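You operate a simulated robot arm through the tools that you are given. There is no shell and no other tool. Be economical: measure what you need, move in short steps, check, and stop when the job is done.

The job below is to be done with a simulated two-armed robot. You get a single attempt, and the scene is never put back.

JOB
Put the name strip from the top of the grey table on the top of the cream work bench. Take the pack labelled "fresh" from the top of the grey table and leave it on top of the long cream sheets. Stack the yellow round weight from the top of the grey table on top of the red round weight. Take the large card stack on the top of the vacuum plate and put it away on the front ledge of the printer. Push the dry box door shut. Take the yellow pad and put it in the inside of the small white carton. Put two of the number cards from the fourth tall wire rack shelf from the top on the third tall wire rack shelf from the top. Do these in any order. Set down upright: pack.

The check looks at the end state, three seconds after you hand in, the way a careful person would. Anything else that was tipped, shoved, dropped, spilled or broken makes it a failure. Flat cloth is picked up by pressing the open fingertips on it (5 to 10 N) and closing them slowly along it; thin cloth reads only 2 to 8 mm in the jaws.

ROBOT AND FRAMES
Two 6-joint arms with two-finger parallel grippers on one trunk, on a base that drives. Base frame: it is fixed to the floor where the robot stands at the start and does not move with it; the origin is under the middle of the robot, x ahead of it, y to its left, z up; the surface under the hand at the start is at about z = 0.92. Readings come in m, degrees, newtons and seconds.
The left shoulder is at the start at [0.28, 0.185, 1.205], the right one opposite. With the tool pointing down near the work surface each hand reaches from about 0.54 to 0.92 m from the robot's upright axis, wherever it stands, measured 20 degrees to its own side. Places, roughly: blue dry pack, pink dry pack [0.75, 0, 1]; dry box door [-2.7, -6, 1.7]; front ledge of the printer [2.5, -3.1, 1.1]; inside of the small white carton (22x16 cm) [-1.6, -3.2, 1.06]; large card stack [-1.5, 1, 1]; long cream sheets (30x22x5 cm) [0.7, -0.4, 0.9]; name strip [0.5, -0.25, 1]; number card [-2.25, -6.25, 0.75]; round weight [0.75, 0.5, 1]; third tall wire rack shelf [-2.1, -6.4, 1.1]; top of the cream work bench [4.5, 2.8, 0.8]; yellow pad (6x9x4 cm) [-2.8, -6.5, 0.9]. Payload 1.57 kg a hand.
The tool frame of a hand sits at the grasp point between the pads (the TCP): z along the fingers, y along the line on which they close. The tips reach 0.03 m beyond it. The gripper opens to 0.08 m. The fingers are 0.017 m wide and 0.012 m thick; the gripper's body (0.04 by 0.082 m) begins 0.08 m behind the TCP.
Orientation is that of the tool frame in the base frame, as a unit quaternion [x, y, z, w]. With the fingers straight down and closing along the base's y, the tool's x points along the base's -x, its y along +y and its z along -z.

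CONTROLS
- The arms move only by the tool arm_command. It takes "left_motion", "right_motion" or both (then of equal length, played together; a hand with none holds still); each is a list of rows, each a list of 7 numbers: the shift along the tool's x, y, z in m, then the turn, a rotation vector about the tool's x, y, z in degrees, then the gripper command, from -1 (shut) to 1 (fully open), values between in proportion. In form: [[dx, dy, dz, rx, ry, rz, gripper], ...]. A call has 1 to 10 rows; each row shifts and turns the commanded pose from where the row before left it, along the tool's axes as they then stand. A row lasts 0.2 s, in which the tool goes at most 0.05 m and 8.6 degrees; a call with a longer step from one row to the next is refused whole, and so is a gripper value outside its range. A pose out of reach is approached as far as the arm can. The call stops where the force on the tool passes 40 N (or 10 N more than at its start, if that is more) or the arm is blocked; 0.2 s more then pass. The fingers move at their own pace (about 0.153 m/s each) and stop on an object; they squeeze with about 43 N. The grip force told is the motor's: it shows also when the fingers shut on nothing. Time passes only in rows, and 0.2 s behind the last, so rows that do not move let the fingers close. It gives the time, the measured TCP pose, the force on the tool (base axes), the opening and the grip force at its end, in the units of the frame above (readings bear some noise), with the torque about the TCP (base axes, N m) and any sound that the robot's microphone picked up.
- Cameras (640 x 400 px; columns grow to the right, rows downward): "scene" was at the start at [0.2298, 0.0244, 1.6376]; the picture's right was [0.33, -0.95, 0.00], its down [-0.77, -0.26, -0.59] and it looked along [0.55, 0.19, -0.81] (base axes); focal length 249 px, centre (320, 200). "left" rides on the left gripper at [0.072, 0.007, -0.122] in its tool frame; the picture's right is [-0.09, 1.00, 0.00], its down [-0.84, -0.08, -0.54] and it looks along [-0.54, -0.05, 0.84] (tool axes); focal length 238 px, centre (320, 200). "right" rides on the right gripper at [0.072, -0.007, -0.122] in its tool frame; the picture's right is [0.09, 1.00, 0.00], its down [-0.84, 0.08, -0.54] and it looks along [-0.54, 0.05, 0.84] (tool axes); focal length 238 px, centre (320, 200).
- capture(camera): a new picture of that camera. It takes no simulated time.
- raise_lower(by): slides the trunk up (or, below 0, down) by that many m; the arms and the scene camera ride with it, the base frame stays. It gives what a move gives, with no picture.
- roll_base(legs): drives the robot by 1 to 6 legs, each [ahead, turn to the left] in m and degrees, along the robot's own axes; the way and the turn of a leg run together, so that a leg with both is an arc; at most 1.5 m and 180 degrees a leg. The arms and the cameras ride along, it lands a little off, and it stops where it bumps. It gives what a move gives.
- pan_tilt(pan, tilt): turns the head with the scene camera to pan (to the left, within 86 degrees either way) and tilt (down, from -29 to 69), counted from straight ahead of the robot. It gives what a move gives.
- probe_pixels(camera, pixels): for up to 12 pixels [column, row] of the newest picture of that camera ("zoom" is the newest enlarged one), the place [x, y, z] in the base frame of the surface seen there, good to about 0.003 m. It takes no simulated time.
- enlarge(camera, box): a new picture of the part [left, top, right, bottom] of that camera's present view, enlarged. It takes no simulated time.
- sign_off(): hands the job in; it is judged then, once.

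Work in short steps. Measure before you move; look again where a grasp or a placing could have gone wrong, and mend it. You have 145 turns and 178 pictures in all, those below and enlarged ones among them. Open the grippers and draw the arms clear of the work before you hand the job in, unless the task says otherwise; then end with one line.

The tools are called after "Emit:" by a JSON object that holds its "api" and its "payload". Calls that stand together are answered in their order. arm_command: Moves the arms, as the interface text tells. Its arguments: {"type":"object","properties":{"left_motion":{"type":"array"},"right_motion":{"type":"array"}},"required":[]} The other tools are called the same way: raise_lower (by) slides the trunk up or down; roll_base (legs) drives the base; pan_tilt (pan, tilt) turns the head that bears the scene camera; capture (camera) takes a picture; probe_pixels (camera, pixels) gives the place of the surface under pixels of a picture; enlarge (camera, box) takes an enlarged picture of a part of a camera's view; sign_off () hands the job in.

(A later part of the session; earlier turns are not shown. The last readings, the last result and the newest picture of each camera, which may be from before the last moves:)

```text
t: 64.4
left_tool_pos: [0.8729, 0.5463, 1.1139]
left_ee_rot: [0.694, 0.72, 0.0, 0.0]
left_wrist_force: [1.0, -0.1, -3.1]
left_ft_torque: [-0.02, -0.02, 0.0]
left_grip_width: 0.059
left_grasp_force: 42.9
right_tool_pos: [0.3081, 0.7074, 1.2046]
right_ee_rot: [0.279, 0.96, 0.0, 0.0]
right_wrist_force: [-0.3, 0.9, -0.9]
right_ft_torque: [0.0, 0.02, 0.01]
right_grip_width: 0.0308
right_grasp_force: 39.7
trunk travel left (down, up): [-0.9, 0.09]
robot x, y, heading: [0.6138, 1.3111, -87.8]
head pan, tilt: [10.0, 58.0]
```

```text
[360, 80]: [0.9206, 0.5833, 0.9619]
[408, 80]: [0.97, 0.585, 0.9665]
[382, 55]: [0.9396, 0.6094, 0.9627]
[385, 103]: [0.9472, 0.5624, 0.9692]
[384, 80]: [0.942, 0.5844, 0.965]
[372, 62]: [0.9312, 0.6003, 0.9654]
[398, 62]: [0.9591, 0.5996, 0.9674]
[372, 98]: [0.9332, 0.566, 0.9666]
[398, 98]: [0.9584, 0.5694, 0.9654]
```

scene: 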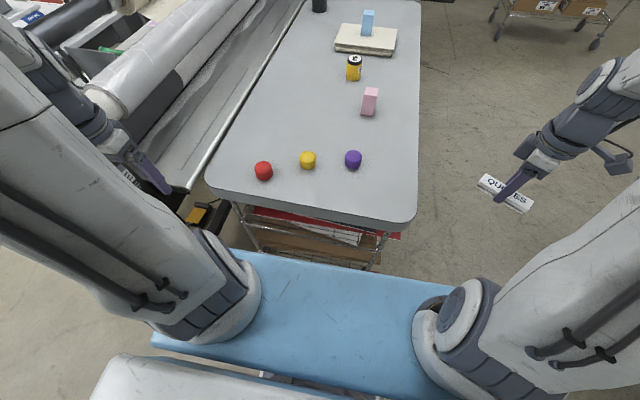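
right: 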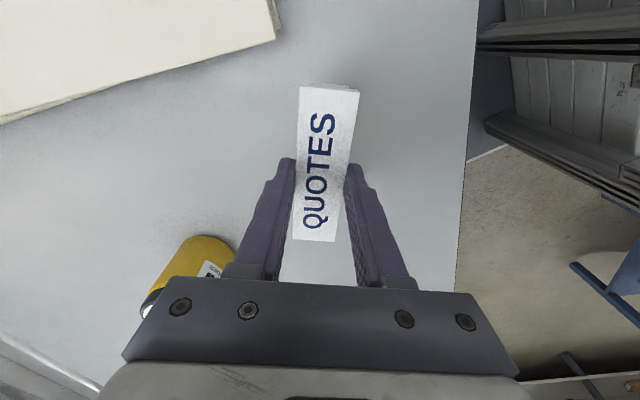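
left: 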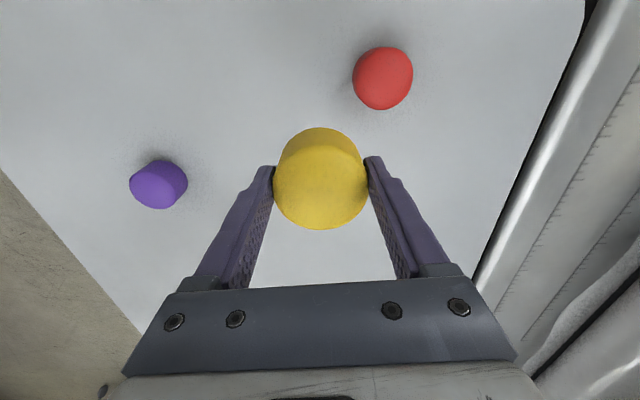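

Red centre ≈[0.9455,0.585]; I move over it and lower to just above contact.

Emit:
{"api": "arm_command", "payload": {"left_motion": [[0.0179, 0.037, 0, 0, 0, 0, -1], [0.0179, 0.037, 0, 0, 0, 0, -1], [0, 0, 0.035, 0, 0, 0, -1], [0, 0, 0.035, 0, 0, 0, -1], [0, 0, 0.027, 0, 0, 0, -1], [0, 0, 0, 0, 0, 0, -1]]}}

```text
t: 65.8
left_tool_pos: [0.945, 0.5854, 1.0155]
left_ee_rot: [0.693, 0.721, 0.0, 0.0]
left_wrist_force: [0.6, 0.7, -2.6]
left_ft_torque: [0.0, 0.01, 0.0]
left_grip_width: 0.058
left_grasp_force: 42.7
right_tool_pos: [0.3094, 0.7074, 1.2034]
right_ee_rot: [0.28, 0.96, 0.0, 0.0]
right_wrist_force: [-0.3, 0.1, -1.1]
right_ft_torque: [0.01, -0.02, -0.02]
right_grip_width: 0.0305
right_grasp_force: 39.8
trunk travel left (down, up): [-0.9, 0.09]
robot x, y, heading: [0.6113, 1.3074, -88.0]
head pan, tilt: [10.0, 58.0]
```

Emit:
{"api": "arm_command", "payload": {"left_motion": [[0, 0, 0.003, 0, 0, 0, -1], [0, 0, 0.002, 0, 0, 0, -1], [0, 0, 0, 0, 0, 0, -1]]}}

```text
t: 66.6
left_tool_pos: [0.9455, 0.5824, 1.0113]
left_ee_rot: [0.693, 0.721, 0.0, -0.001]
left_wrist_force: [-0.2, -0.1, -4.2]
left_ft_torque: [0.01, -0.02, 0.01]
left_grip_width: 0.0585
left_grasp_force: 43.3
right_tool_pos: [0.3088, 0.7071, 1.2041]
right_ee_rot: [0.279, 0.96, 0.0, 0.0]
right_wrist_force: [0.2, 0.3, 0.1]
right_ft_torque: [0.01, 0.0, -0.02]
right_grip_width: 0.0307
right_grasp_force: 39.9
trunk travel left (down, up): [-0.9, 0.09]
robot x, y, heading: [0.6155, 1.3087, -87.6]
head pan, tilt: [10.0, 58.0]
```

Not yet unloaded; I go 2 mm more, release and rise.

Emit:
{"api": "arm_command", "payload": {"left_motion": [[0, 0, 0.002, 0, 0, 0, -1], [0, 0, 0, 0, 0, 0, -1], [0, 0, 0, 0, 0, 0, -0.2], [0, 0, 0, 0, 0, 0, 0.4], [0, 0, 0, 0, 0, 0, 1], [0, 0, 0, 0, 0, 0, 1], [0, 0, -0.04, 0, 0, 0, 1], [0, 0, -0.04, 0, 0, 0, 1], [0, 0, -0.04, 0, 0, 0, 1], [0, 0, -0.04, 0, 0, 0, 1]]}}

Emit:
{"api": "capture", "payload": {"camera": "left"}}

```text
t: 68.8
left_tool_pos: [0.9459, 0.5829, 1.1693]
left_ee_rot: [0.693, 0.721, 0.0, 0.0]
left_wrist_force: [-0.1, -0.3, 0.5]
left_ft_torque: [-0.01, -0.04, -0.01]
left_grip_width: 0.0801
left_grasp_force: 0.0
right_tool_pos: [0.3088, 0.7068, 1.2048]
right_ee_rot: [0.278, 0.961, 0.0, 0.0]
right_wrist_force: [0.3, 0.3, -0.3]
right_ft_torque: [-0.02, 0.0, 0.0]
right_grip_width: 0.0309
right_grasp_force: 39.9
trunk travel left (down, up): [-0.9, 0.09]
robot x, y, heading: [0.6107, 1.3087, -88.0]
head pan, tilt: [10.0, 58.0]
```

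```text
151 pictures are left
```

left: 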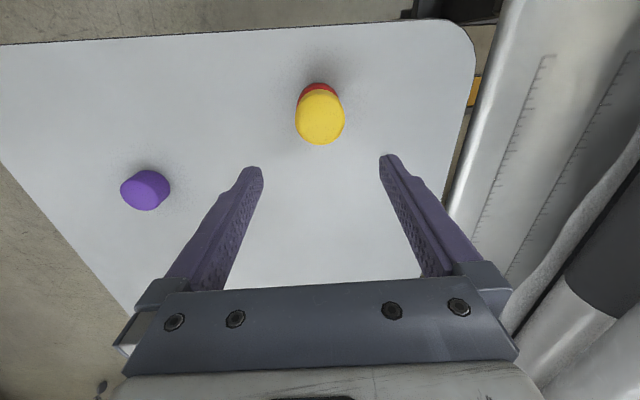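

Yellow sits squarely on red. I retract the left arm, back off, turn to face +x and look toward the cream bench.

Emit:
{"api": "arm_command", "payload": {"left_motion": [[0.04, -0.02, -0.014, 0, 0, 0, 1], [0.04, -0.02, -0.014, 0, 0, 0, 1], [0.04, -0.02, -0.014, 0, 0, 0, 1], [0.04, -0.02, -0.014, 0, 0, 0, 1], [0.04, -0.02, -0.014, 0, 0, 0, 1]]}}

Emit:
{"api": "roll_base", "payload": {"legs": [[-0.4, 0], [0, 100]]}}

Emit:
{"api": "pan_tilt", "payload": {"pan": 0, "tilt": 22}}

Emit:
{"api": "capture", "payload": {"camera": "scene"}}

```text
t: 70.0
left_tool_pos: [0.8393, 0.7801, 1.2399]
left_ee_rot: [0.694, 0.72, 0.0, 0.001]
left_wrist_force: [-0.3, -0.8, -0.2]
left_ft_torque: [0.04, -0.02, 0.01]
left_grip_width: 0.0801
left_grasp_force: 0.0
right_tool_pos: [0.3083, 0.7075, 1.2042]
right_ee_rot: [0.279, 0.96, 0.0, 0.0]
right_wrist_force: [0.0, 0.1, -0.9]
right_ft_torque: [0.02, 0.02, -0.01]
right_grip_width: 0.0309
right_grasp_force: 39.4
trunk travel left (down, up): [-0.9, 0.09]
robot x, y, heading: [0.6103, 1.309, -87.7]
head pan, tilt: [10.0, 58.0]
```

```text
t: 76.8
left_tool_pos: [1.0706, 2.0333, 1.241]
left_ee_rot: [-0.121, 0.993, 0.0, -0.001]
left_wrist_force: [0.6, -0.2, -0.3]
left_ft_torque: [-0.01, -0.03, -0.03]
left_grip_width: 0.0801
left_grasp_force: 0.1
right_tool_pos: [1.2481, 1.5299, 1.2037]
right_ee_rot: [-0.568, 0.823, 0.0, 0.001]
right_wrist_force: [-0.2, 0.6, 0.0]
right_ft_torque: [0.0, -0.02, -0.01]
right_grip_width: 0.0308
right_grasp_force: 39.5
trunk travel left (down, up): [-0.9, 0.09]
robot x, y, heading: [0.5984, 1.7033, 14.1]
head pan, tilt: [10.0, 58.0]
```

```text
t: 77.8
left_tool_pos: [1.0699, 2.0332, 1.2404]
left_ee_rot: [-0.12, 0.993, 0.0, 0.001]
left_wrist_force: [0.0, 0.7, -0.7]
left_ft_torque: [0.02, 0.0, -0.02]
left_grip_width: 0.0802
left_grasp_force: 0.1
right_tool_pos: [1.249, 1.5291, 1.2042]
right_ee_rot: [-0.569, 0.823, 0.0, -0.001]
right_wrist_force: [0.0, 0.0, -0.1]
right_ft_torque: [0.01, 0.01, -0.02]
right_grip_width: 0.0309
right_grasp_force: 39.8
trunk travel left (down, up): [-0.9, 0.09]
robot x, y, heading: [0.596, 1.702, 14.0]
head pan, tilt: [0.0, 22.0]
```

```text
150 pictures are left
```

scene: 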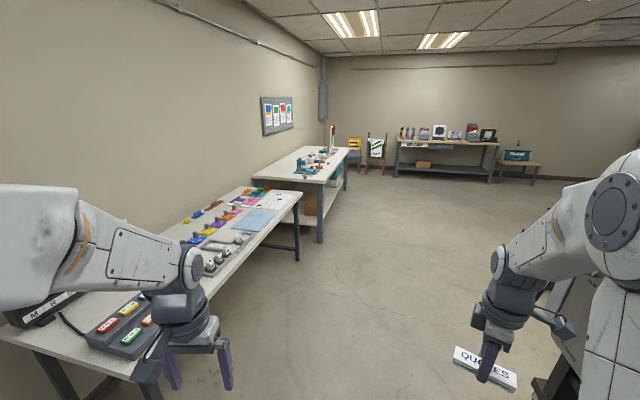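

I probe the bench at (290,170) and nearby surfaces.

Emit:
{"api": "probe_pixels", "payload": {"camera": "scene", "pixels": [[270, 170], [300, 172], [320, 180], [347, 150], [310, 150], [250, 170], [300, 195], [135, 375], [320, 235], [278, 220], [330, 170]]}}

Emit:
{"api": "enlarge", "payload": {"camera": "scene", "box": [230, 110, 390, 250]}}

```text
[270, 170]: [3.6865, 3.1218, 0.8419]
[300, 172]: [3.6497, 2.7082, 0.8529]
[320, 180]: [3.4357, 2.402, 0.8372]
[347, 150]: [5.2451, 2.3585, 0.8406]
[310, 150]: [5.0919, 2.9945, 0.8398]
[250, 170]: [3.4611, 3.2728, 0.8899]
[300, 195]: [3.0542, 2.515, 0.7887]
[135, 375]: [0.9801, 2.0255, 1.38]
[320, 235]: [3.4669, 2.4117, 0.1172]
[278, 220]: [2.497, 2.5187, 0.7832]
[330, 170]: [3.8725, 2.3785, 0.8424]
```

```text
2.86 times, centred on (310, 180) of scene
```

zoom: 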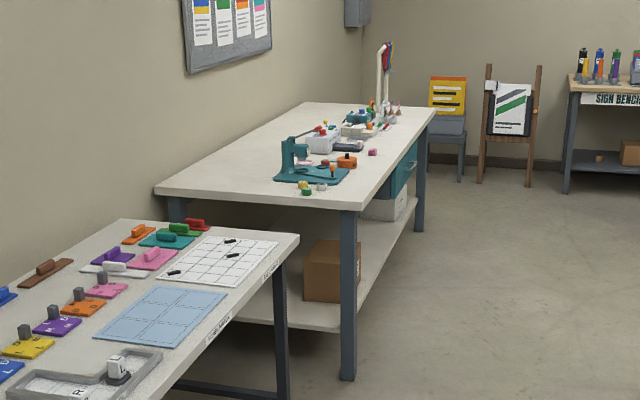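

The cream bench spans x≈3.4–5.25, y≈2.4–3.3, top z≈0.841. I drive along y≈1.75 to x≈4.3 and look left.

Emit:
{"api": "roll_base", "payload": {"legs": [[0, -13], [1.5, 0], [1.5, 0], [0.7, 0]]}}

Emit:
{"api": "pan_tilt", "payload": {"pan": 75, "tilt": 40}}

Emit:
{"api": "capture", "payload": {"camera": "scene"}}

```text
t: 96.4
left_tool_pos: [4.7995, 2.0593, 1.24]
left_ee_rot: [-0.023, 1.0, 0.0, 0.001]
left_wrist_force: [-0.9, -0.1, 0.4]
left_ft_torque: [0.03, -0.02, -0.03]
left_grip_width: 0.0798
left_grasp_force: 0.1
right_tool_pos: [4.8756, 1.5301, 1.2046]
right_ee_rot: [-0.485, 0.874, 0.0, 0.0]
right_wrist_force: [-0.1, 0.1, -0.7]
right_ft_torque: [-0.01, -0.03, 0.02]
right_grip_width: 0.031
right_grasp_force: 39.9
trunk travel left (down, up): [-0.9, 0.09]
robot x, y, heading: [4.2751, 1.8294, 2.8]
head pan, tilt: [0.0, 22.0]
```

```text
t: 97.9
left_tool_pos: [4.7991, 2.0602, 1.2393]
left_ee_rot: [-0.023, 1.0, 0.0, 0.0]
left_wrist_force: [-0.5, 0.2, -0.5]
left_ft_torque: [0.01, -0.01, 0.01]
left_grip_width: 0.0799
left_grasp_force: 0.2
right_tool_pos: [4.8762, 1.5314, 1.2046]
right_ee_rot: [-0.486, 0.874, 0.0, 0.0]
right_wrist_force: [-0.2, 0.4, -0.2]
right_ft_torque: [-0.01, -0.01, -0.01]
right_grip_width: 0.031
right_grasp_force: 40.2
trunk travel left (down, up): [-0.9, 0.09]
robot x, y, heading: [4.2723, 1.8334, 2.5]
head pan, tilt: [75.0, 40.0]
```

```text
148 pictures are left
```

scene: 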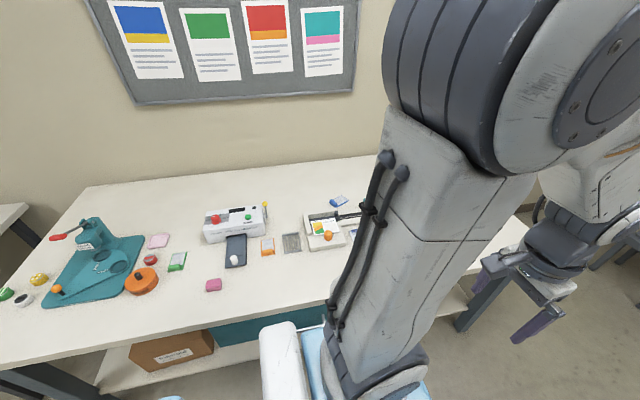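

There's free bench near (280,295); I turn to face the bench and probe.

Emit:
{"api": "probe_pixels", "payload": {"camera": "scene", "pixels": [[280, 295], [215, 310], [213, 285], [292, 243], [300, 300], [330, 290], [240, 322], [480, 260], [330, 235]]}}

Emit:
{"api": "roll_base", "payload": {"legs": [[0, 87.5]]}}

Emit:
{"api": "pan_tilt", "payload": {"pan": 0, "tilt": 55}}

Emit:
{"api": "capture", "payload": {"camera": "scene"}}

```text
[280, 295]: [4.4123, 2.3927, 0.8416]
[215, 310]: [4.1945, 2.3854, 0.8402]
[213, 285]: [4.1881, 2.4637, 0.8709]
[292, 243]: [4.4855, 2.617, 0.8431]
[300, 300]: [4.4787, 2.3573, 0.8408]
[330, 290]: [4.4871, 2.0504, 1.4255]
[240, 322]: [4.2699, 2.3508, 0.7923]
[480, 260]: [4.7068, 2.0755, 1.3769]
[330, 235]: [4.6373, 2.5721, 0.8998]
```

```text
t: 102.0
left_tool_pos: [4.0677, 2.367, 1.2412]
left_ee_rot: [-0.705, 0.709, 0.0, 0.0]
left_wrist_force: [0.0, -0.1, -0.5]
left_ft_torque: [-0.02, 0.01, 0.01]
left_grip_width: 0.0798
left_grasp_force: 0.1
right_tool_pos: [4.5993, 2.4189, 1.2036]
right_ee_rot: [0.954, -0.3, 0.0, 0.0]
right_wrist_force: [-0.7, 0.7, -0.8]
right_ft_torque: [0.04, -0.02, -0.01]
right_grip_width: 0.0307
right_grasp_force: 39.7
trunk travel left (down, up): [-0.9, 0.09]
robot x, y, heading: [4.2723, 1.826, 90.1]
head pan, tilt: [75.0, 40.0]
```

```text
t: 103.5
left_tool_pos: [4.0662, 2.3682, 1.2399]
left_ee_rot: [-0.706, 0.708, 0.0, 0.0]
left_wrist_force: [0.3, -0.4, -0.1]
left_ft_torque: [0.01, 0.0, 0.01]
left_grip_width: 0.08
left_grasp_force: 0.0
right_tool_pos: [4.5997, 2.4185, 1.2048]
right_ee_rot: [0.954, -0.299, 0.0, 0.0]
right_wrist_force: [-0.5, -0.6, 0.2]
right_ft_torque: [0.0, -0.03, 0.0]
right_grip_width: 0.0308
right_grasp_force: 39.8
trunk travel left (down, up): [-0.9, 0.09]
robot x, y, heading: [4.2753, 1.8287, 89.5]
head pan, tilt: [0.0, 55.0]
```

```text
147 pictures are left
```

scene: 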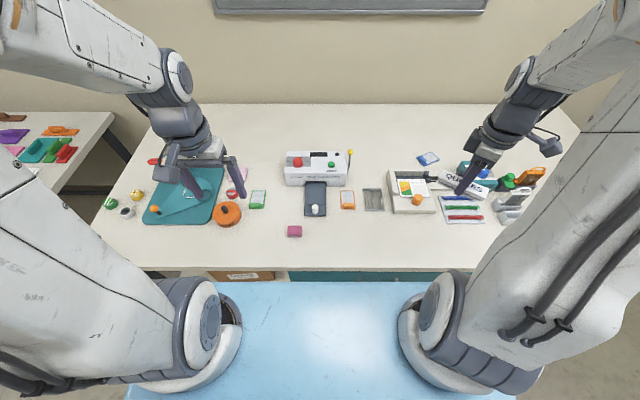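

I probe the free front strip of the bench around (380,238).

Emit:
{"api": "probe_pixels", "payload": {"camera": "scene", "pixels": [[330, 240], [380, 240], [430, 240], [380, 262], [380, 218], [415, 222], [295, 235], [440, 262], [460, 232], [345, 213], [373, 205], [410, 205]]}}

```text
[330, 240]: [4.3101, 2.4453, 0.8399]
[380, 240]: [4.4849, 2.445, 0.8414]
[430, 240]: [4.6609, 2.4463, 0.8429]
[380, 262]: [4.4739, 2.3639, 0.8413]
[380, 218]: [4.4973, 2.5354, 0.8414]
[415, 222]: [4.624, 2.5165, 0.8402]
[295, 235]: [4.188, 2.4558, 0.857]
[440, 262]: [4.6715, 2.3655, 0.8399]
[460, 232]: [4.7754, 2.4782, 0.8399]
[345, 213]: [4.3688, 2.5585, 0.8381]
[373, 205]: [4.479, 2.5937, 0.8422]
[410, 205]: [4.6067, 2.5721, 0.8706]
```

Free area y≈2.36–2.51; I'll set the strip at [4.48,2.45] lengthwise along x: shift, rotate 35°, and lower trunk 0.08.

Emit:
{"api": "arm_command", "payload": {"right_motion": [[-0.0385, 0.0148, 0, 0, 0, 0, -1], [-0.0385, 0.0148, 0, 0, 0, 0, -1], [-0.0385, 0.0148, 0, 0, 0, 0, -1], [0, 0, 0, 0, 0, -7, -1], [0, 0, 0, 0, 0, -7, -1], [0, 0, 0, 0, 0, -7, -1], [0, 0, 0, 0, 0, -7, -1], [0, 0, 0, 0, 0, -7, -1], [0, 0, 0, 0, 0, 0, -1]]}}

Emit:
{"api": "raise_lower", "payload": {"by": -0.1}}

Emit:
{"api": "capture", "payload": {"camera": "scene"}}

Emit:
{"api": "capture", "payload": {"camera": "right"}}

```text
t: 105.5
left_tool_pos: [4.0672, 2.3683, 1.239]
left_ee_rot: [-0.706, 0.708, 0.0, -0.001]
left_wrist_force: [-0.4, 0.9, 1.3]
left_ft_torque: [0.02, 0.01, 0.0]
left_grip_width: 0.0802
left_grasp_force: 0.1
right_tool_pos: [4.4776, 2.4483, 1.2042]
right_ee_rot: [1.0, 0.003, -0.001, -0.001]
right_wrist_force: [-0.6, 0.2, -1.1]
right_ft_torque: [-0.02, 0.02, -0.02]
right_grip_width: 0.0307
right_grasp_force: 40.1
trunk travel left (down, up): [-0.9, 0.09]
robot x, y, heading: [4.2704, 1.8283, 90.2]
head pan, tilt: [0.0, 55.0]
```

```text
t: 106.8
left_tool_pos: [4.0681, 2.3676, 1.14]
left_ee_rot: [-0.706, 0.708, 0.0, 0.001]
left_wrist_force: [-0.2, -0.3, 0.1]
left_ft_torque: [-0.01, 0.0, 0.03]
left_grip_width: 0.0799
left_grasp_force: 0.1
right_tool_pos: [4.4798, 2.4482, 1.1043]
right_ee_rot: [1.0, 0.003, 0.001, 0.0]
right_wrist_force: [-0.4, -0.4, -1.1]
right_ft_torque: [-0.04, -0.01, 0.02]
right_grip_width: 0.0308
right_grasp_force: 39.4
trunk travel left (down, up): [-0.8, 0.19]
robot x, y, heading: [4.2699, 1.8293, 89.8]
head pan, tilt: [0.0, 55.0]
```

```text
146 pictures are left
```

scene: 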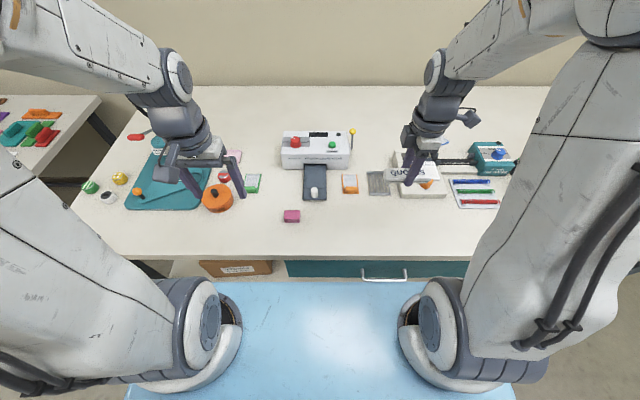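

```text
145 pictures are left
```

right: 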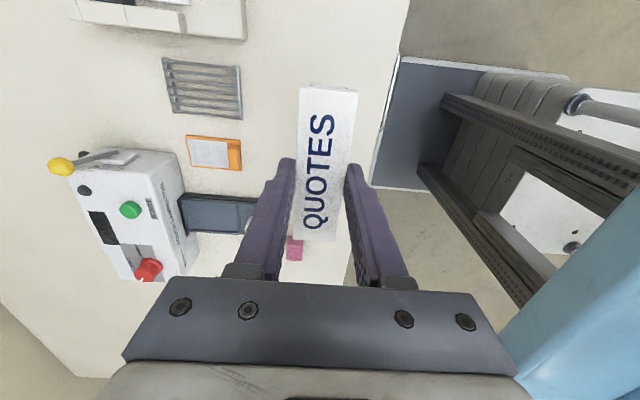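

Clear below; I lower to z≈0.885.

Emit:
{"api": "arm_command", "payload": {"right_motion": [[0, 0, 0.045, 0, 0, 0, -1], [0, 0, 0.045, 0, 0, 0, -1], [0, 0, 0.045, 0, 0, 0, -1], [0, 0, 0.045, 0, 0, 0, -1], [0, 0, 0.03, 0, 0, 0, -1], [0, 0, 0.009, 0, 0, 0, -1], [0, 0, 0, 0, 0, 0, -1]]}}

```text
t: 108.4
left_tool_pos: [4.0668, 2.3675, 1.1397]
left_ee_rot: [-0.706, 0.708, 0.0, 0.0]
left_wrist_force: [-0.1, -0.7, 0.4]
left_ft_torque: [0.02, 0.02, -0.03]
left_grip_width: 0.08
left_grasp_force: 0.1
right_tool_pos: [4.4802, 2.449, 0.886]
right_ee_rot: [1.0, 0.001, 0.0, 0.0]
right_wrist_force: [-0.6, 0.0, -0.7]
right_ft_torque: [0.02, -0.02, -0.02]
right_grip_width: 0.0307
right_grasp_force: 39.4
trunk travel left (down, up): [-0.8, 0.19]
robot x, y, heading: [4.273, 1.8301, 89.7]
head pan, tilt: [0.0, 55.0]
```

Emit:
{"api": "arm_command", "payload": {"right_motion": [[0, 0, 0.006, 0, 0, 0, -1], [0, 0, 0.004, 0, 0, 0, -1], [0, 0, 0.002, 0, 0, 0, -1], [0, 0, 0, 0, 0, 0, -0.2], [0, 0, 0, 0, 0, 0, 0.4], [0, 0, 0, 0, 0, 0, 0.8], [0, 0, -0.04, 0, 0, 0, 0.8], [0, 0, -0.04, 0, 0, 0, 1], [0, 0, -0.045, 0, 0, 0, 1], [0, 0, -0.045, 0, 0, 0, 1]]}}

Emit:
{"api": "capture", "payload": {"camera": "right"}}

```text
t: 110.6
left_tool_pos: [4.0673, 2.3675, 1.1407]
left_ee_rot: [-0.706, 0.708, -0.001, -0.001]
left_wrist_force: [0.0, -0.1, 0.4]
left_ft_torque: [-0.02, 0.02, 0.0]
left_grip_width: 0.08
left_grasp_force: 0.0
right_tool_pos: [4.4782, 2.448, 1.0417]
right_ee_rot: [1.0, 0.001, 0.0, 0.0]
right_wrist_force: [-0.5, 0.0, 0.7]
right_ft_torque: [-0.01, 0.0, -0.02]
right_grip_width: 0.0799
right_grasp_force: 0.0
trunk travel left (down, up): [-0.8, 0.19]
robot x, y, heading: [4.2707, 1.8297, 89.9]
head pan, tilt: [0.0, 55.0]
```

```text
144 pictures are left
```

right: 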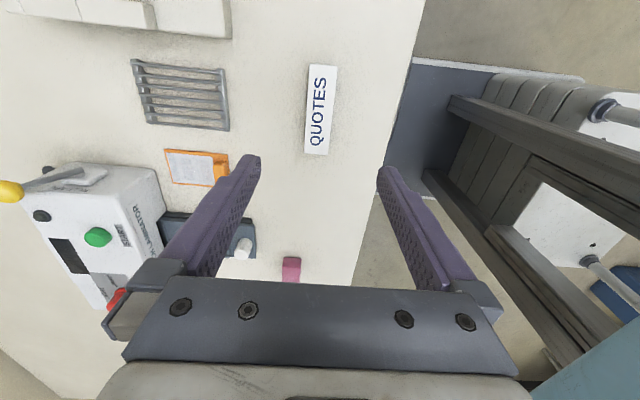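

Strip is placed well. I raise and unwind the right hand, raise the trunk, then drive back toward the mounting table.

Emit:
{"api": "arm_command", "payload": {"right_motion": [[0, 0, -0.04, 0, 0, 0, 1], [0, 0, -0.04, 0, 0, 8.6, 1], [0, 0, 0, 0, 0, 8.6, 1], [0, 0, 0, 0, 0, 8.6, 1], [0, 0, 0, 0, 0, 8.6, 1], [0, 0, 0, 0, 0, 8.6, 1], [0, 0, 0, 0, 0, 8.6, 1], [0, 0, 0, 0, 0, 8.6, 1], [0, 0, 0, 0, 0, 8.6, 1], [0, 0, 0, 0, 0, 8.6, 1]]}}

Emit:
{"api": "raise_lower", "payload": {"by": 0.1}}

Emit:
{"api": "roll_base", "payload": {"legs": [[-0.25, 0], [0, 90], [1.5, 0], [1.5, 0], [1.0, 0]]}}

Emit:
{"api": "pan_tilt", "payload": {"pan": 15, "tilt": 30}}

Emit:
{"api": "capture", "payload": {"camera": "scene"}}

```text
t: 112.8
left_tool_pos: [4.0677, 2.3683, 1.1403]
left_ee_rot: [-0.706, 0.708, 0.0, 0.0]
left_wrist_force: [0.3, -0.6, 0.6]
left_ft_torque: [0.03, 0.01, 0.03]
left_grip_width: 0.08
left_grasp_force: 0.1
right_tool_pos: [4.4792, 2.4486, 1.1223]
right_ee_rot: [0.78, -0.626, 0.0, 0.0]
right_wrist_force: [0.0, -1.2, 0.2]
right_ft_torque: [0.01, 0.02, 0.0]
right_grip_width: 0.08
right_grasp_force: 0.0
trunk travel left (down, up): [-0.8, 0.19]
robot x, y, heading: [4.2682, 1.8294, 89.8]
head pan, tilt: [0.0, 55.0]
```

```text
t: 114.1
left_tool_pos: [4.0677, 2.3687, 1.241]
left_ee_rot: [-0.706, 0.709, -0.001, 0.0]
left_wrist_force: [0.3, 0.0, -0.4]
left_ft_torque: [0.06, -0.01, -0.01]
left_grip_width: 0.0799
left_grasp_force: 0.1
right_tool_pos: [4.4786, 2.4482, 1.222]
right_ee_rot: [0.782, -0.623, 0.0, 0.0]
right_wrist_force: [-0.4, 0.3, -0.4]
right_ft_torque: [0.02, -0.02, 0.01]
right_grip_width: 0.0801
right_grasp_force: 0.0
trunk travel left (down, up): [-0.9, 0.09]
robot x, y, heading: [4.2747, 1.8299, 89.8]
head pan, tilt: [0.0, 55.0]
```

```text
t: 138.5
left_tool_pos: [-0.2334, 1.2284, 1.241]
left_ee_rot: [1.0, 0.011, 0.0, 0.0]
left_wrist_force: [0.3, -0.4, 0.5]
left_ft_torque: [-0.02, 0.01, 0.01]
left_grip_width: 0.0798
left_grasp_force: 0.1
right_tool_pos: [-0.324, 1.6381, 1.2225]
right_ee_rot: [0.992, 0.125, 0.001, 0.0]
right_wrist_force: [1.0, -0.3, -0.7]
right_ft_torque: [0.01, -0.02, -0.01]
right_grip_width: 0.0797
right_grasp_force: 0.0
trunk travel left (down, up): [-0.9, 0.09]
robot x, y, heading: [0.2978, 1.4485, -178.6]
head pan, tilt: [0.0, 55.0]
```

```text
t: 139.4
left_tool_pos: [-0.232, 1.2303, 1.2407]
left_ee_rot: [1.0, 0.012, 0.0, 0.0]
left_wrist_force: [-0.9, 1.1, 0.4]
left_ft_torque: [-0.01, 0.02, 0.04]
left_grip_width: 0.08
left_grasp_force: 0.0
right_tool_pos: [-0.3245, 1.6381, 1.2229]
right_ee_rot: [0.992, 0.125, 0.001, 0.0]
right_wrist_force: [-0.5, -0.6, 0.4]
right_ft_torque: [0.03, -0.01, 0.02]
right_grip_width: 0.08
right_grasp_force: 0.0
trunk travel left (down, up): [-0.9, 0.09]
robot x, y, heading: [0.2999, 1.4478, -178.6]
head pan, tilt: [15.0, 30.0]
```

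```text
143 pictures are left
```

scene: 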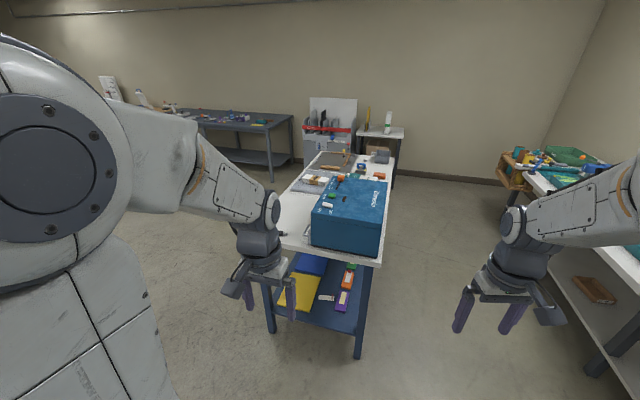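

I enlarge the mounting table to locate the card stack.

Emit:
{"api": "enlarge", "payload": {"camera": "scene", "box": [260, 130, 420, 270]}}

Emit:
{"api": "probe_pixels", "payload": {"camera": "zoom", "pixels": [[180, 195], [230, 190], [90, 400], [100, 230], [150, 220], [480, 360], [200, 110], [500, 240]]}}

```text
2.86 times, centred on (340, 200) of scene
```

zoom: 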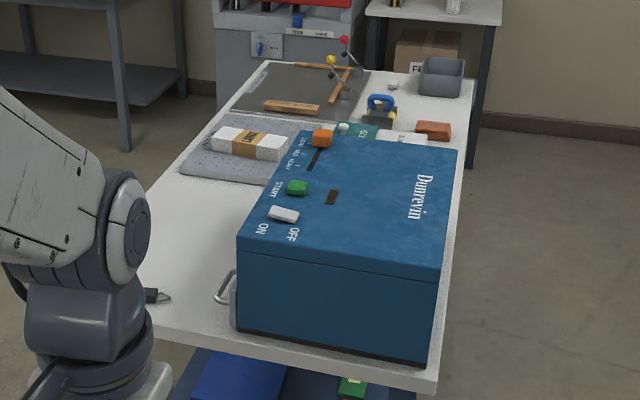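

```text
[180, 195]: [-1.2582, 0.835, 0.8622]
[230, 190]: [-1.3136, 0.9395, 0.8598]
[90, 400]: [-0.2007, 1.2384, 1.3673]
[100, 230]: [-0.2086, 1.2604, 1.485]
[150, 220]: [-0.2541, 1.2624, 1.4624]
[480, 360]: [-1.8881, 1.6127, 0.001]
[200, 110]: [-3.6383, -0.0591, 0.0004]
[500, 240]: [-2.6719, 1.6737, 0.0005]
```

Stack is the white banded block on the grey plate. I drive via the aisle at x≈-0.15 to the table's south side, facing +y.

Emit:
{"api": "roll_base", "payload": {"legs": [[0.45, 0], [0, 88.6], [1.4, 0], [0, -90], [1.15, 0], [0, -90]]}}

Emit:
{"api": "pan_tilt", "payload": {"pan": 0, "tilt": 52}}

Emit:
{"api": "capture", "payload": {"camera": "scene"}}

```text
t: 165.6
left_tool_pos: [-1.5323, 0.5965, 1.2401]
left_ee_rot: [0.716, -0.698, 0.0, 0.0]
left_wrist_force: [0.0, -0.4, -0.1]
left_ft_torque: [0.01, 0.01, -0.03]
left_grip_width: 0.0799
left_grasp_force: 0.0
right_tool_pos: [-1.1209, 0.6899, 1.2225]
right_ee_rot: [0.79, -0.613, 0.0, 0.001]
right_wrist_force: [-0.1, -0.3, -0.5]
right_ft_torque: [0.0, 0.0, -0.01]
right_grip_width: 0.0802
right_grasp_force: 0.1
trunk travel left (down, up): [-0.9, 0.09]
robot x, y, heading: [-1.3123, 0.0628, 91.5]
head pan, tilt: [15.0, 30.0]
```

```text
t: 166.5
left_tool_pos: [-1.5306, 0.5967, 1.2393]
left_ee_rot: [0.715, -0.699, 0.0, 0.0]
left_wrist_force: [-0.3, -0.2, 0.1]
left_ft_torque: [0.01, 0.03, -0.01]
left_grip_width: 0.0804
left_grasp_force: 0.0
right_tool_pos: [-1.1212, 0.6899, 1.2231]
right_ee_rot: [0.79, -0.613, 0.0, 0.0]
right_wrist_force: [-0.2, 0.1, -0.3]
right_ft_torque: [0.03, 0.0, -0.01]
right_grip_width: 0.08
right_grasp_force: 0.0
trunk travel left (down, up): [-0.9, 0.09]
robot x, y, heading: [-1.3143, 0.0628, 91.4]
head pan, tilt: [0.0, 52.0]
```

```text
141 pictures are left
```

scene: 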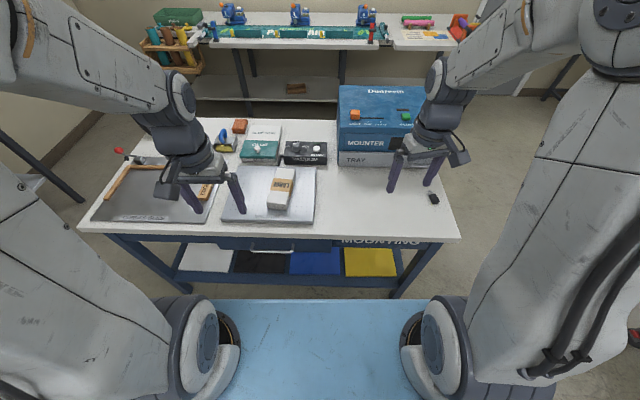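

Emit:
{"api": "enlarge", "payload": {"camera": "scene", "box": [210, 120, 350, 230]}}

```text
3.64 times, centred on (280, 175) of scene
```

zoom: 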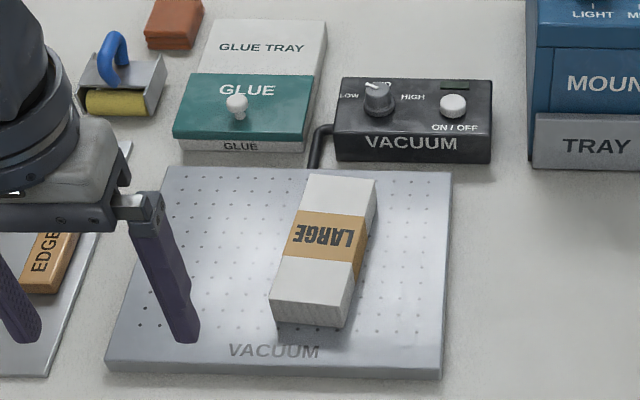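

Emit:
{"api": "probe_pixels", "payload": {"camera": "zoom", "pixels": [[312, 178], [372, 182], [275, 297], [348, 305], [330, 235], [275, 312], [345, 322], [240, 220], [400, 220]]}}

```text
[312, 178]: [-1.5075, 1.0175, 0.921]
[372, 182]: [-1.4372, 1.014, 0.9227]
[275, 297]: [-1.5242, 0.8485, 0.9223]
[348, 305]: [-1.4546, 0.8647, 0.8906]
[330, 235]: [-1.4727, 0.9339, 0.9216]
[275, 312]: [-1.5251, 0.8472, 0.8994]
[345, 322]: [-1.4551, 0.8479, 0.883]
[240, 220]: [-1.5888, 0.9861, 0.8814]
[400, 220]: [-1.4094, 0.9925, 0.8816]
```

The stack is ~0.07 wide (x), 0.17 long (y), z 0.882–0.922, centre ≈[-1.481,0.931]. I move 0.1 m closer, then place the left hand above it with yaw ≈84°.

Emit:
{"api": "roll_base", "payload": {"legs": [[0.1, 0]]}}

Emit:
{"api": "arm_command", "payload": {"left_motion": [[-0.04, -0.008, 0, 0, 0, 0, 1], [-0.04, -0.008, 0, 0, 0, 0, 1], [-0.04, -0.008, 0, 0, 0, 0, 1], [-0.04, -0.008, 0, 0, 0, 0, 1], [-0.04, -0.008, 0, 0, 0, 0, 1], [-0.035, -0.008, 0, 0, 0, 0, 1], [0, 0, 0.04, 0, 0, 7, 1], [0, 0, 0.04, 0, 0, 0, 1], [0, 0, 0.04, 0, 0, 0, 1], [0, 0, 0, 0, 0, 0, 1]]}}

Emit:
{"api": "capture", "payload": {"camera": "left"}}

```text
t: 167.6
left_tool_pos: [-1.5333, 0.6991, 1.2399]
left_ee_rot: [0.715, -0.699, 0.0, 0.0]
left_wrist_force: [0.0, -0.3, 1.1]
left_ft_torque: [0.04, 0.0, 0.02]
left_grip_width: 0.0795
left_grasp_force: 0.0
right_tool_pos: [-1.1237, 0.7894, 1.2233]
right_ee_rot: [0.79, -0.613, 0.001, 0.0]
right_wrist_force: [0.4, 0.7, 0.2]
right_ft_torque: [0.01, 0.02, -0.02]
right_grip_width: 0.0801
right_grasp_force: 0.2
trunk travel left (down, up): [-0.9, 0.09]
robot x, y, heading: [-1.3127, 0.1674, 91.4]
head pan, tilt: [0.0, 52.0]
```

```text
t: 169.8
left_tool_pos: [-1.4908, 0.9353, 1.1194]
left_ee_rot: [-0.671, 0.742, 0.001, 0.0]
left_wrist_force: [0.6, -0.2, 0.0]
left_ft_torque: [-0.01, 0.0, 0.0]
left_grip_width: 0.0802
left_grasp_force: 0.1
right_tool_pos: [-1.1237, 0.7905, 1.2226]
right_ee_rot: [0.79, -0.613, -0.001, -0.001]
right_wrist_force: [-0.8, -0.9, -0.5]
right_ft_torque: [-0.02, -0.02, -0.01]
right_grip_width: 0.08
right_grasp_force: 0.0
trunk travel left (down, up): [-0.9, 0.09]
robot x, y, heading: [-1.316, 0.1657, 91.5]
head pan, tilt: [0.0, 52.0]
```

```text
139 pictures are left
```

left: 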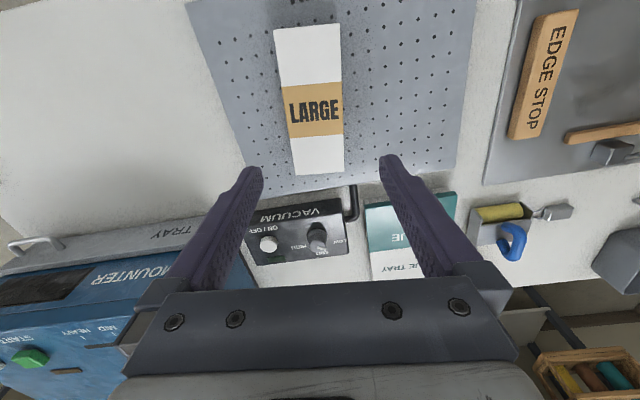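

I probe the edges of the stack's top from the hand view.

Emit:
{"api": "probe_pixels", "payload": {"camera": "left", "pixels": [[278, 40], [338, 38], [290, 125], [340, 125], [296, 168], [342, 165], [315, 105], [318, 170]]}}

```text
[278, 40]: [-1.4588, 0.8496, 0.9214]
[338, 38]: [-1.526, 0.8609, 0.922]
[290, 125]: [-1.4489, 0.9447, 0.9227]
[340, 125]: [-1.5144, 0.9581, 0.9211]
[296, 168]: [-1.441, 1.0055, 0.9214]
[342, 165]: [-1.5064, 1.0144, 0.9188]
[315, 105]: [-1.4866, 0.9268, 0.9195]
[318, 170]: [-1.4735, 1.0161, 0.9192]
```

Yaw should be ≈83°, centre [-1.483,0.933]. I correct and lower until the tips are just above the top, then check.

Emit:
{"api": "arm_command", "payload": {"left_motion": [[0.0014, -0.008, 0.035, 0, 0, 1.2, 1], [0, 0, 0.04, 0, 0, 0, 1], [0, 0, 0.04, 0, 0, 0, 1], [0, 0, 0.035, 0, 0, 0, 1], [0, 0, 0, 0, 0, 0, 1]]}}

Emit:
{"api": "capture", "payload": {"camera": "left"}}

Emit:
{"api": "enlarge", "payload": {"camera": "scene", "box": [200, 120, 360, 260]}}

```text
t: 171.0
left_tool_pos: [-1.4817, 0.9324, 0.9707]
left_ee_rot: [-0.663, 0.748, 0.0, 0.0]
left_wrist_force: [0.1, 1.1, -0.5]
left_ft_torque: [0.01, 0.0, 0.01]
left_grip_width: 0.08
left_grasp_force: 0.1
right_tool_pos: [-1.1238, 0.7904, 1.2226]
right_ee_rot: [0.79, -0.613, 0.0, 0.0]
right_wrist_force: [0.2, -0.4, -0.6]
right_ft_torque: [0.01, 0.01, -0.01]
right_grip_width: 0.08
right_grasp_force: 0.1
trunk travel left (down, up): [-0.9, 0.09]
robot x, y, heading: [-1.311, 0.1685, 91.5]
head pan, tilt: [0.0, 52.0]
```

```text
138 pictures are left
```

left: 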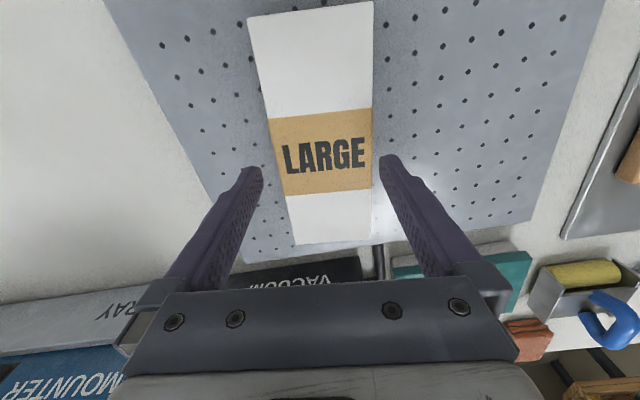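

```text
2.86 times, centred on (280, 190) of scene
```

zoom: 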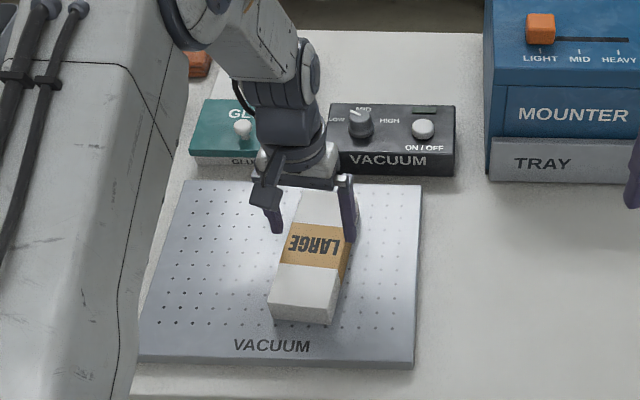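

I probe the stack edges again at the finger level for fine centring.

Emit:
{"api": "probe_pixels", "payload": {"camera": "left", "pixels": [[266, 100], [371, 100], [273, 130], [371, 130], [281, 165], [370, 165], [290, 215], [370, 215]]}}

```text
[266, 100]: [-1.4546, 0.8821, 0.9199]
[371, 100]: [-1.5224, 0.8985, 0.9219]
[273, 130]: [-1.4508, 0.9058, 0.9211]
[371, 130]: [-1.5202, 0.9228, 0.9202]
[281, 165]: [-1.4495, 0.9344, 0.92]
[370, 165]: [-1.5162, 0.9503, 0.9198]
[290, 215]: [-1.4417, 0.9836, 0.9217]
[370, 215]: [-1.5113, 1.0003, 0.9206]
```

Width 0.070, offset +2 mm; I correct and lower slowly to z≈0.918, then grip.

Emit:
{"api": "arm_command", "payload": {"left_motion": [[0, 0.002, 0, 0, 0, 0, 1], [0, 0, 0.015, 0, 0, 0, 1], [0, 0, 0.015, 0, 0, 0, 1], [0, 0, 0.012, 0, 0, 0, 1], [0, 0, 0.01, 0, 0, 0, 1], [0, 0, 0, 0, 0, 0, 1]]}}

Emit:
{"api": "arm_command", "payload": {"left_motion": [[0, 0, 0, 0, 0, 0, 0.6], [0, 0, 0, 0, 0, 0, 0], [0, 0, 0, 0, 0, 0, -1], [0, 0, 0, 0, 0, 0, -1]]}}

```text
t: 172.4
left_tool_pos: [-1.4856, 0.9321, 0.9196]
left_ee_rot: [-0.664, 0.748, -0.001, 0.0]
left_wrist_force: [-0.5, -0.3, -0.2]
left_ft_torque: [0.03, 0.0, -0.03]
left_grip_width: 0.0799
left_grasp_force: 0.0
right_tool_pos: [-1.1232, 0.7911, 1.223]
right_ee_rot: [0.79, -0.613, 0.001, 0.001]
right_wrist_force: [0.6, -0.3, 0.0]
right_ft_torque: [0.0, 0.04, 0.0]
right_grip_width: 0.0799
right_grasp_force: 0.0
trunk travel left (down, up): [-0.9, 0.09]
robot x, y, heading: [-1.3146, 0.1674, 91.2]
head pan, tilt: [0.0, 52.0]
```

```text
t: 173.4
left_tool_pos: [-1.4846, 0.9316, 0.9176]
left_ee_rot: [-0.664, 0.748, -0.001, -0.001]
left_wrist_force: [-0.3, 0.3, 0.0]
left_ft_torque: [0.04, 0.0, -0.04]
left_grip_width: 0.0734
left_grasp_force: 43.2
right_tool_pos: [-1.1233, 0.7911, 1.2232]
right_ee_rot: [0.79, -0.614, 0.0, 0.0]
right_wrist_force: [0.1, -0.1, -0.4]
right_ft_torque: [0.0, -0.01, -0.01]
right_grip_width: 0.0799
right_grasp_force: 0.0
trunk travel left (down, up): [-0.9, 0.09]
robot x, y, heading: [-1.316, 0.1671, 91.5]
head pan, tilt: [0.0, 52.0]
```

Gripped at 0.073. I lift, and pull back a bit toward the robot.

Emit:
{"api": "arm_command", "payload": {"left_motion": [[0, 0, -0.02, 0, 0, 0, -1], [0, 0, -0.03, 0, 0, 0, -1], [0, 0, -0.04, 0, 0, 0, -1], [0, 0, -0.045, 0, 0, 0, -1], [0, 0, -0.045, 0, 0, 0, -1], [0, 0, -0.045, 0, 0, 0, -1], [0, 0, -0.045, 0, 0, 0, -1], [0.045, 0, 0, 0, 0, 0, -1], [0.045, 0, 0, 0, 0, 0, -1], [0.045, 0, 0, 0, 0, 0, -1]]}}

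Emit:
{"api": "capture", "payload": {"camera": "left"}}

Emit:
{"api": "capture", "payload": {"camera": "scene"}}

```text
t: 175.6
left_tool_pos: [-1.501, 0.7987, 1.1902]
left_ee_rot: [-0.664, 0.748, 0.001, 0.0]
left_wrist_force: [-0.8, 0.9, -3.8]
left_ft_torque: [0.02, 0.01, -0.03]
left_grip_width: 0.0736
left_grasp_force: 43.3
right_tool_pos: [-1.1238, 0.7911, 1.2242]
right_ee_rot: [0.79, -0.613, 0.001, 0.0]
right_wrist_force: [-0.3, 0.0, 0.4]
right_ft_torque: [0.01, 0.0, -0.01]
right_grip_width: 0.0799
right_grasp_force: 0.0
trunk travel left (down, up): [-0.9, 0.09]
robot x, y, heading: [-1.3172, 0.165, 91.5]
head pan, tilt: [0.0, 52.0]
```

```text
136 pictures are left
```

left: 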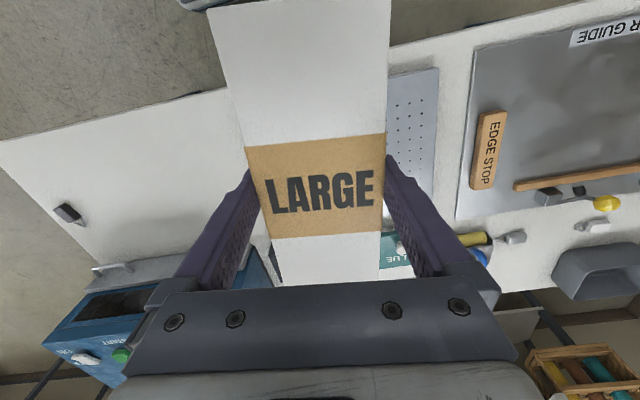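

```text
135 pictures are left
```

scene: 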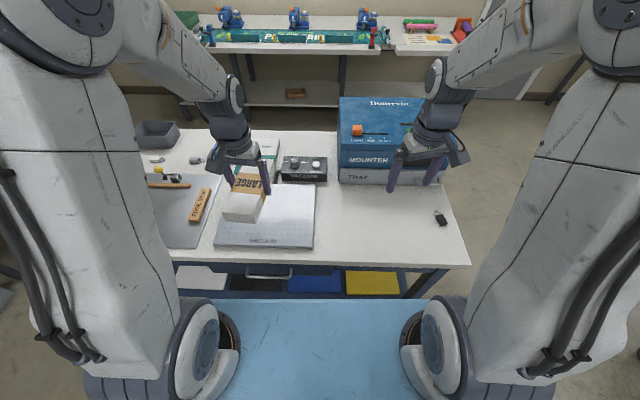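

Stack held. I back away, turn toward the printer region and look.

Emit:
{"api": "roll_base", "payload": {"legs": [[-0.5, 0], [0, -135]]}}

Emit:
{"api": "pan_tilt", "payload": {"pan": 0, "tilt": 20}}

Emit:
{"api": "capture", "payload": {"camera": "scene"}}

Emit:
{"api": "probe_pixels", "payload": {"camera": "scene", "pixels": [[320, 250], [320, 200], [250, 260], [400, 260], [320, 180], [450, 220], [200, 220], [380, 200]]}}

```text
t: 184.2
left_tool_pos: [-0.7308, -0.6644, 1.1885]
left_ee_rot: [0.448, 0.894, 0.001, -0.001]
left_wrist_force: [-0.4, 0.7, -3.3]
left_ft_torque: [0.01, 0.0, 0.0]
left_grip_width: 0.0733
left_grasp_force: 43.1
right_tool_pos: [-1.0095, -0.9191, 1.2246]
right_ee_rot: [0.276, 0.961, 0.0, -0.001]
right_wrist_force: [0.5, 1.2, -0.5]
right_ft_torque: [0.02, 0.02, -0.02]
right_grip_width: 0.08
right_grasp_force: 0.0
trunk travel left (down, up): [-0.9, 0.09]
robot x, y, heading: [-1.3009, -0.3313, -44.8]
head pan, tilt: [0.0, 52.0]
```

```text
t: 185.2
left_tool_pos: [-0.7316, -0.6639, 1.1893]
left_ee_rot: [0.449, 0.894, 0.0, 0.0]
left_wrist_force: [0.6, -0.4, -3.2]
left_ft_torque: [0.0, 0.02, 0.0]
left_grip_width: 0.0736
left_grasp_force: 42.9
right_tool_pos: [-1.0086, -0.9202, 1.2227]
right_ee_rot: [0.277, 0.961, 0.0, 0.0]
right_wrist_force: [0.9, 0.2, 0.1]
right_ft_torque: [-0.03, 0.02, 0.03]
right_grip_width: 0.0799
right_grasp_force: 0.1
trunk travel left (down, up): [-0.9, 0.09]
robot x, y, heading: [-1.3014, -0.3311, -44.9]
head pan, tilt: [0.0, 20.0]
```

```text
134 pictures are left
```

scene: 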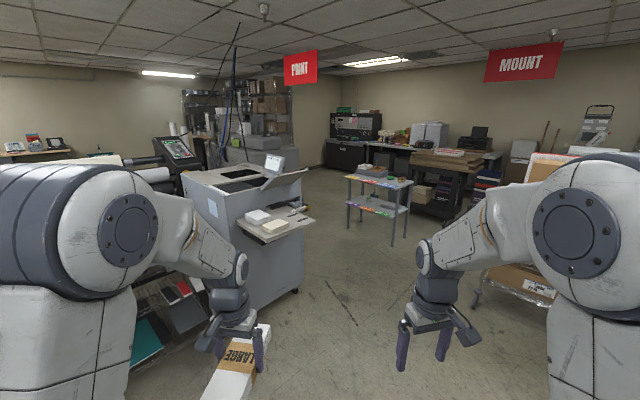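

```text
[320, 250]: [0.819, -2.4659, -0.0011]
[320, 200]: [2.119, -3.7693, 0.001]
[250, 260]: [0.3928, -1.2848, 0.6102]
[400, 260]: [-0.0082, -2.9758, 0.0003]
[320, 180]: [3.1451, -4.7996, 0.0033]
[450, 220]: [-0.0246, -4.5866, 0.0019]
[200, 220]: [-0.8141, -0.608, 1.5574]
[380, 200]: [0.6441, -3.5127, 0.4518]
```

I enlarge the middle area to identify the printer near [2.5,-3.1].

Emit:
{"api": "enlarge", "payload": {"camera": "scene", "box": [140, 100, 420, 275]}}

Emit:
{"api": "probe_pixels", "payload": {"camera": "zoom", "pixels": [[285, 95], [255, 150], [300, 120], [340, 250], [390, 270], [200, 200], [500, 190], [370, 300], [60, 110], [330, 150]]}}

```text
2.29 times, centred on (280, 188) of scene
```

zoom: 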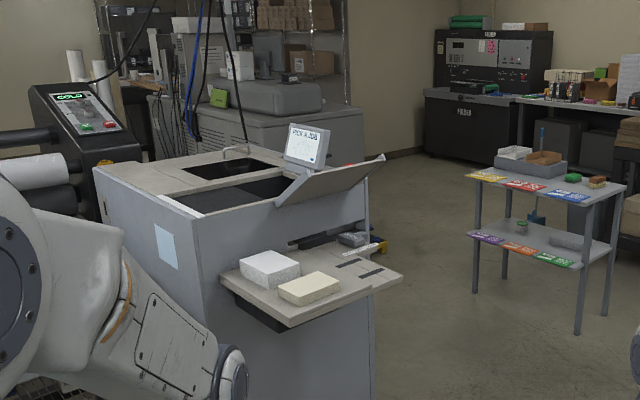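

```text
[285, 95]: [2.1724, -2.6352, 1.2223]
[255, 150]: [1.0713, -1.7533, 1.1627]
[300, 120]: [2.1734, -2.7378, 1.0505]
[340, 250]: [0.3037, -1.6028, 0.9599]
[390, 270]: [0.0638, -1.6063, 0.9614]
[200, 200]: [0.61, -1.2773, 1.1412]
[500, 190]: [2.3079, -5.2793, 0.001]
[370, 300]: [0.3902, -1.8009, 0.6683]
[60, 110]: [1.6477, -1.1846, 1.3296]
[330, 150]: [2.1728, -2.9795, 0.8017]
```

I probe the carton rack and small table extents before planning the path.

Emit:
{"api": "probe_pixels", "payload": {"camera": "scene", "pixels": [[475, 305], [395, 244], [348, 226], [357, 210], [408, 215], [484, 285], [520, 290], [350, 178], [410, 185], [372, 172]]}}

Emit:
{"api": "pan_tilt", "payload": {"pan": -45, "tilt": 20}}

Emit:
{"api": "capture", "payload": {"camera": "scene"}}

```text
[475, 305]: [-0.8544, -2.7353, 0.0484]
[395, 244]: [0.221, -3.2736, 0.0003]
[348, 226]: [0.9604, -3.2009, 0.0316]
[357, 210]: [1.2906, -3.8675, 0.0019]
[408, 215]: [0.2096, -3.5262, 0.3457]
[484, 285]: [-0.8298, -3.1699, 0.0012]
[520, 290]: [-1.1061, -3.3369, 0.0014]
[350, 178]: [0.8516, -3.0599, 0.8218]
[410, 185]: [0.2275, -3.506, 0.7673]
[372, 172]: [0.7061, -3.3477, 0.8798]
```

```text
t: 186.3
left_tool_pos: [-0.7303, -0.6639, 1.1878]
left_ee_rot: [0.448, 0.894, 0.0, 0.001]
left_wrist_force: [0.5, -0.1, -3.4]
left_ft_torque: [0.0, 0.0, 0.03]
left_grip_width: 0.0734
left_grasp_force: 42.8
right_tool_pos: [-1.009, -0.9189, 1.2226]
right_ee_rot: [0.277, 0.961, 0.0, -0.001]
right_wrist_force: [0.1, 0.2, 0.1]
right_ft_torque: [-0.02, 0.0, -0.01]
right_grip_width: 0.0803
right_grasp_force: 0.1
trunk travel left (down, up): [-0.9, 0.09]
robot x, y, heading: [-1.3025, -0.3319, -44.8]
head pan, tilt: [-45.0, 20.0]
```

```text
132 pictures are left
```

scene: 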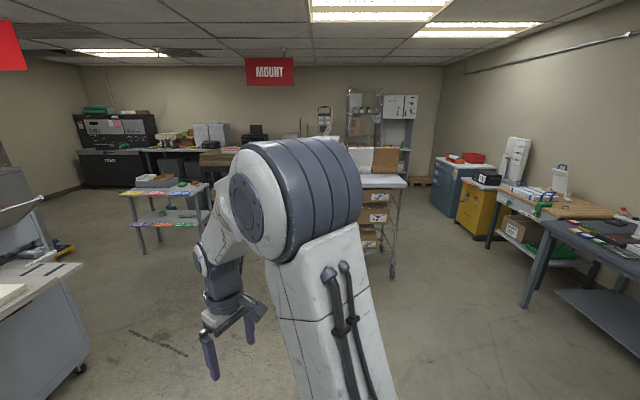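

Plan: heading -65° for 2.28 m to (-0.35,-2.4), then turn to +x and drive 1.3 m down the corridor between cutter and small table, then look.

Emit:
{"api": "roll_base", "payload": {"legs": [[0, -20.5], [1.14, 0], [1.14, 0], [0, 65.3], [1.2, 0]]}}

Emit:
{"api": "pan_tilt", "payload": {"pan": -10, "tilt": 20}}

Emit:
{"api": "capture", "payload": {"camera": "scene"}}

```text
t: 207.2
left_tool_pos: [1.4426, -2.3597, 1.1876]
left_ee_rot: [0.095, 0.996, 0.0, 0.001]
left_wrist_force: [-0.4, 0.1, -3.4]
left_ft_torque: [-0.02, 0.0, 0.02]
left_grip_width: 0.0736
left_grasp_force: 43.1
right_tool_pos: [1.4083, -2.7354, 1.223]
right_ee_rot: [-0.089, 0.996, -0.001, 0.0]
right_wrist_force: [0.3, 0.2, -0.3]
right_ft_torque: [-0.01, -0.01, -0.02]
right_grip_width: 0.0802
right_grasp_force: 0.0
trunk travel left (down, up): [-0.9, 0.09]
robot x, y, heading: [0.7958, -2.5016, -2.4]
head pan, tilt: [-45.0, 20.0]
```

```text
t: 208.2
left_tool_pos: [1.4433, -2.3605, 1.1889]
left_ee_rot: [0.095, 0.995, 0.0, 0.0]
left_wrist_force: [-0.4, 1.3, -4.5]
left_ft_torque: [0.0, -0.01, 0.0]
left_grip_width: 0.0733
left_grasp_force: 43.0
right_tool_pos: [1.408, -2.7358, 1.2234]
right_ee_rot: [-0.089, 0.996, 0.0, 0.0]
right_wrist_force: [-0.4, 0.1, -0.4]
right_ft_torque: [-0.02, -0.03, 0.02]
right_grip_width: 0.0798
right_grasp_force: 0.0
trunk travel left (down, up): [-0.9, 0.09]
robot x, y, heading: [0.7997, -2.5036, -2.5]
head pan, tilt: [-10.0, 20.0]
```

```text
131 pictures are left
```

scene: 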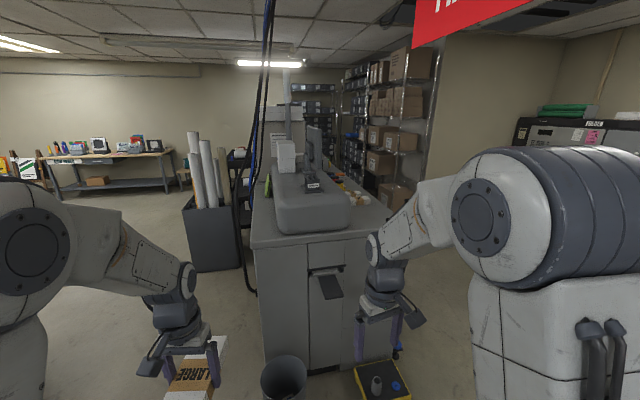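

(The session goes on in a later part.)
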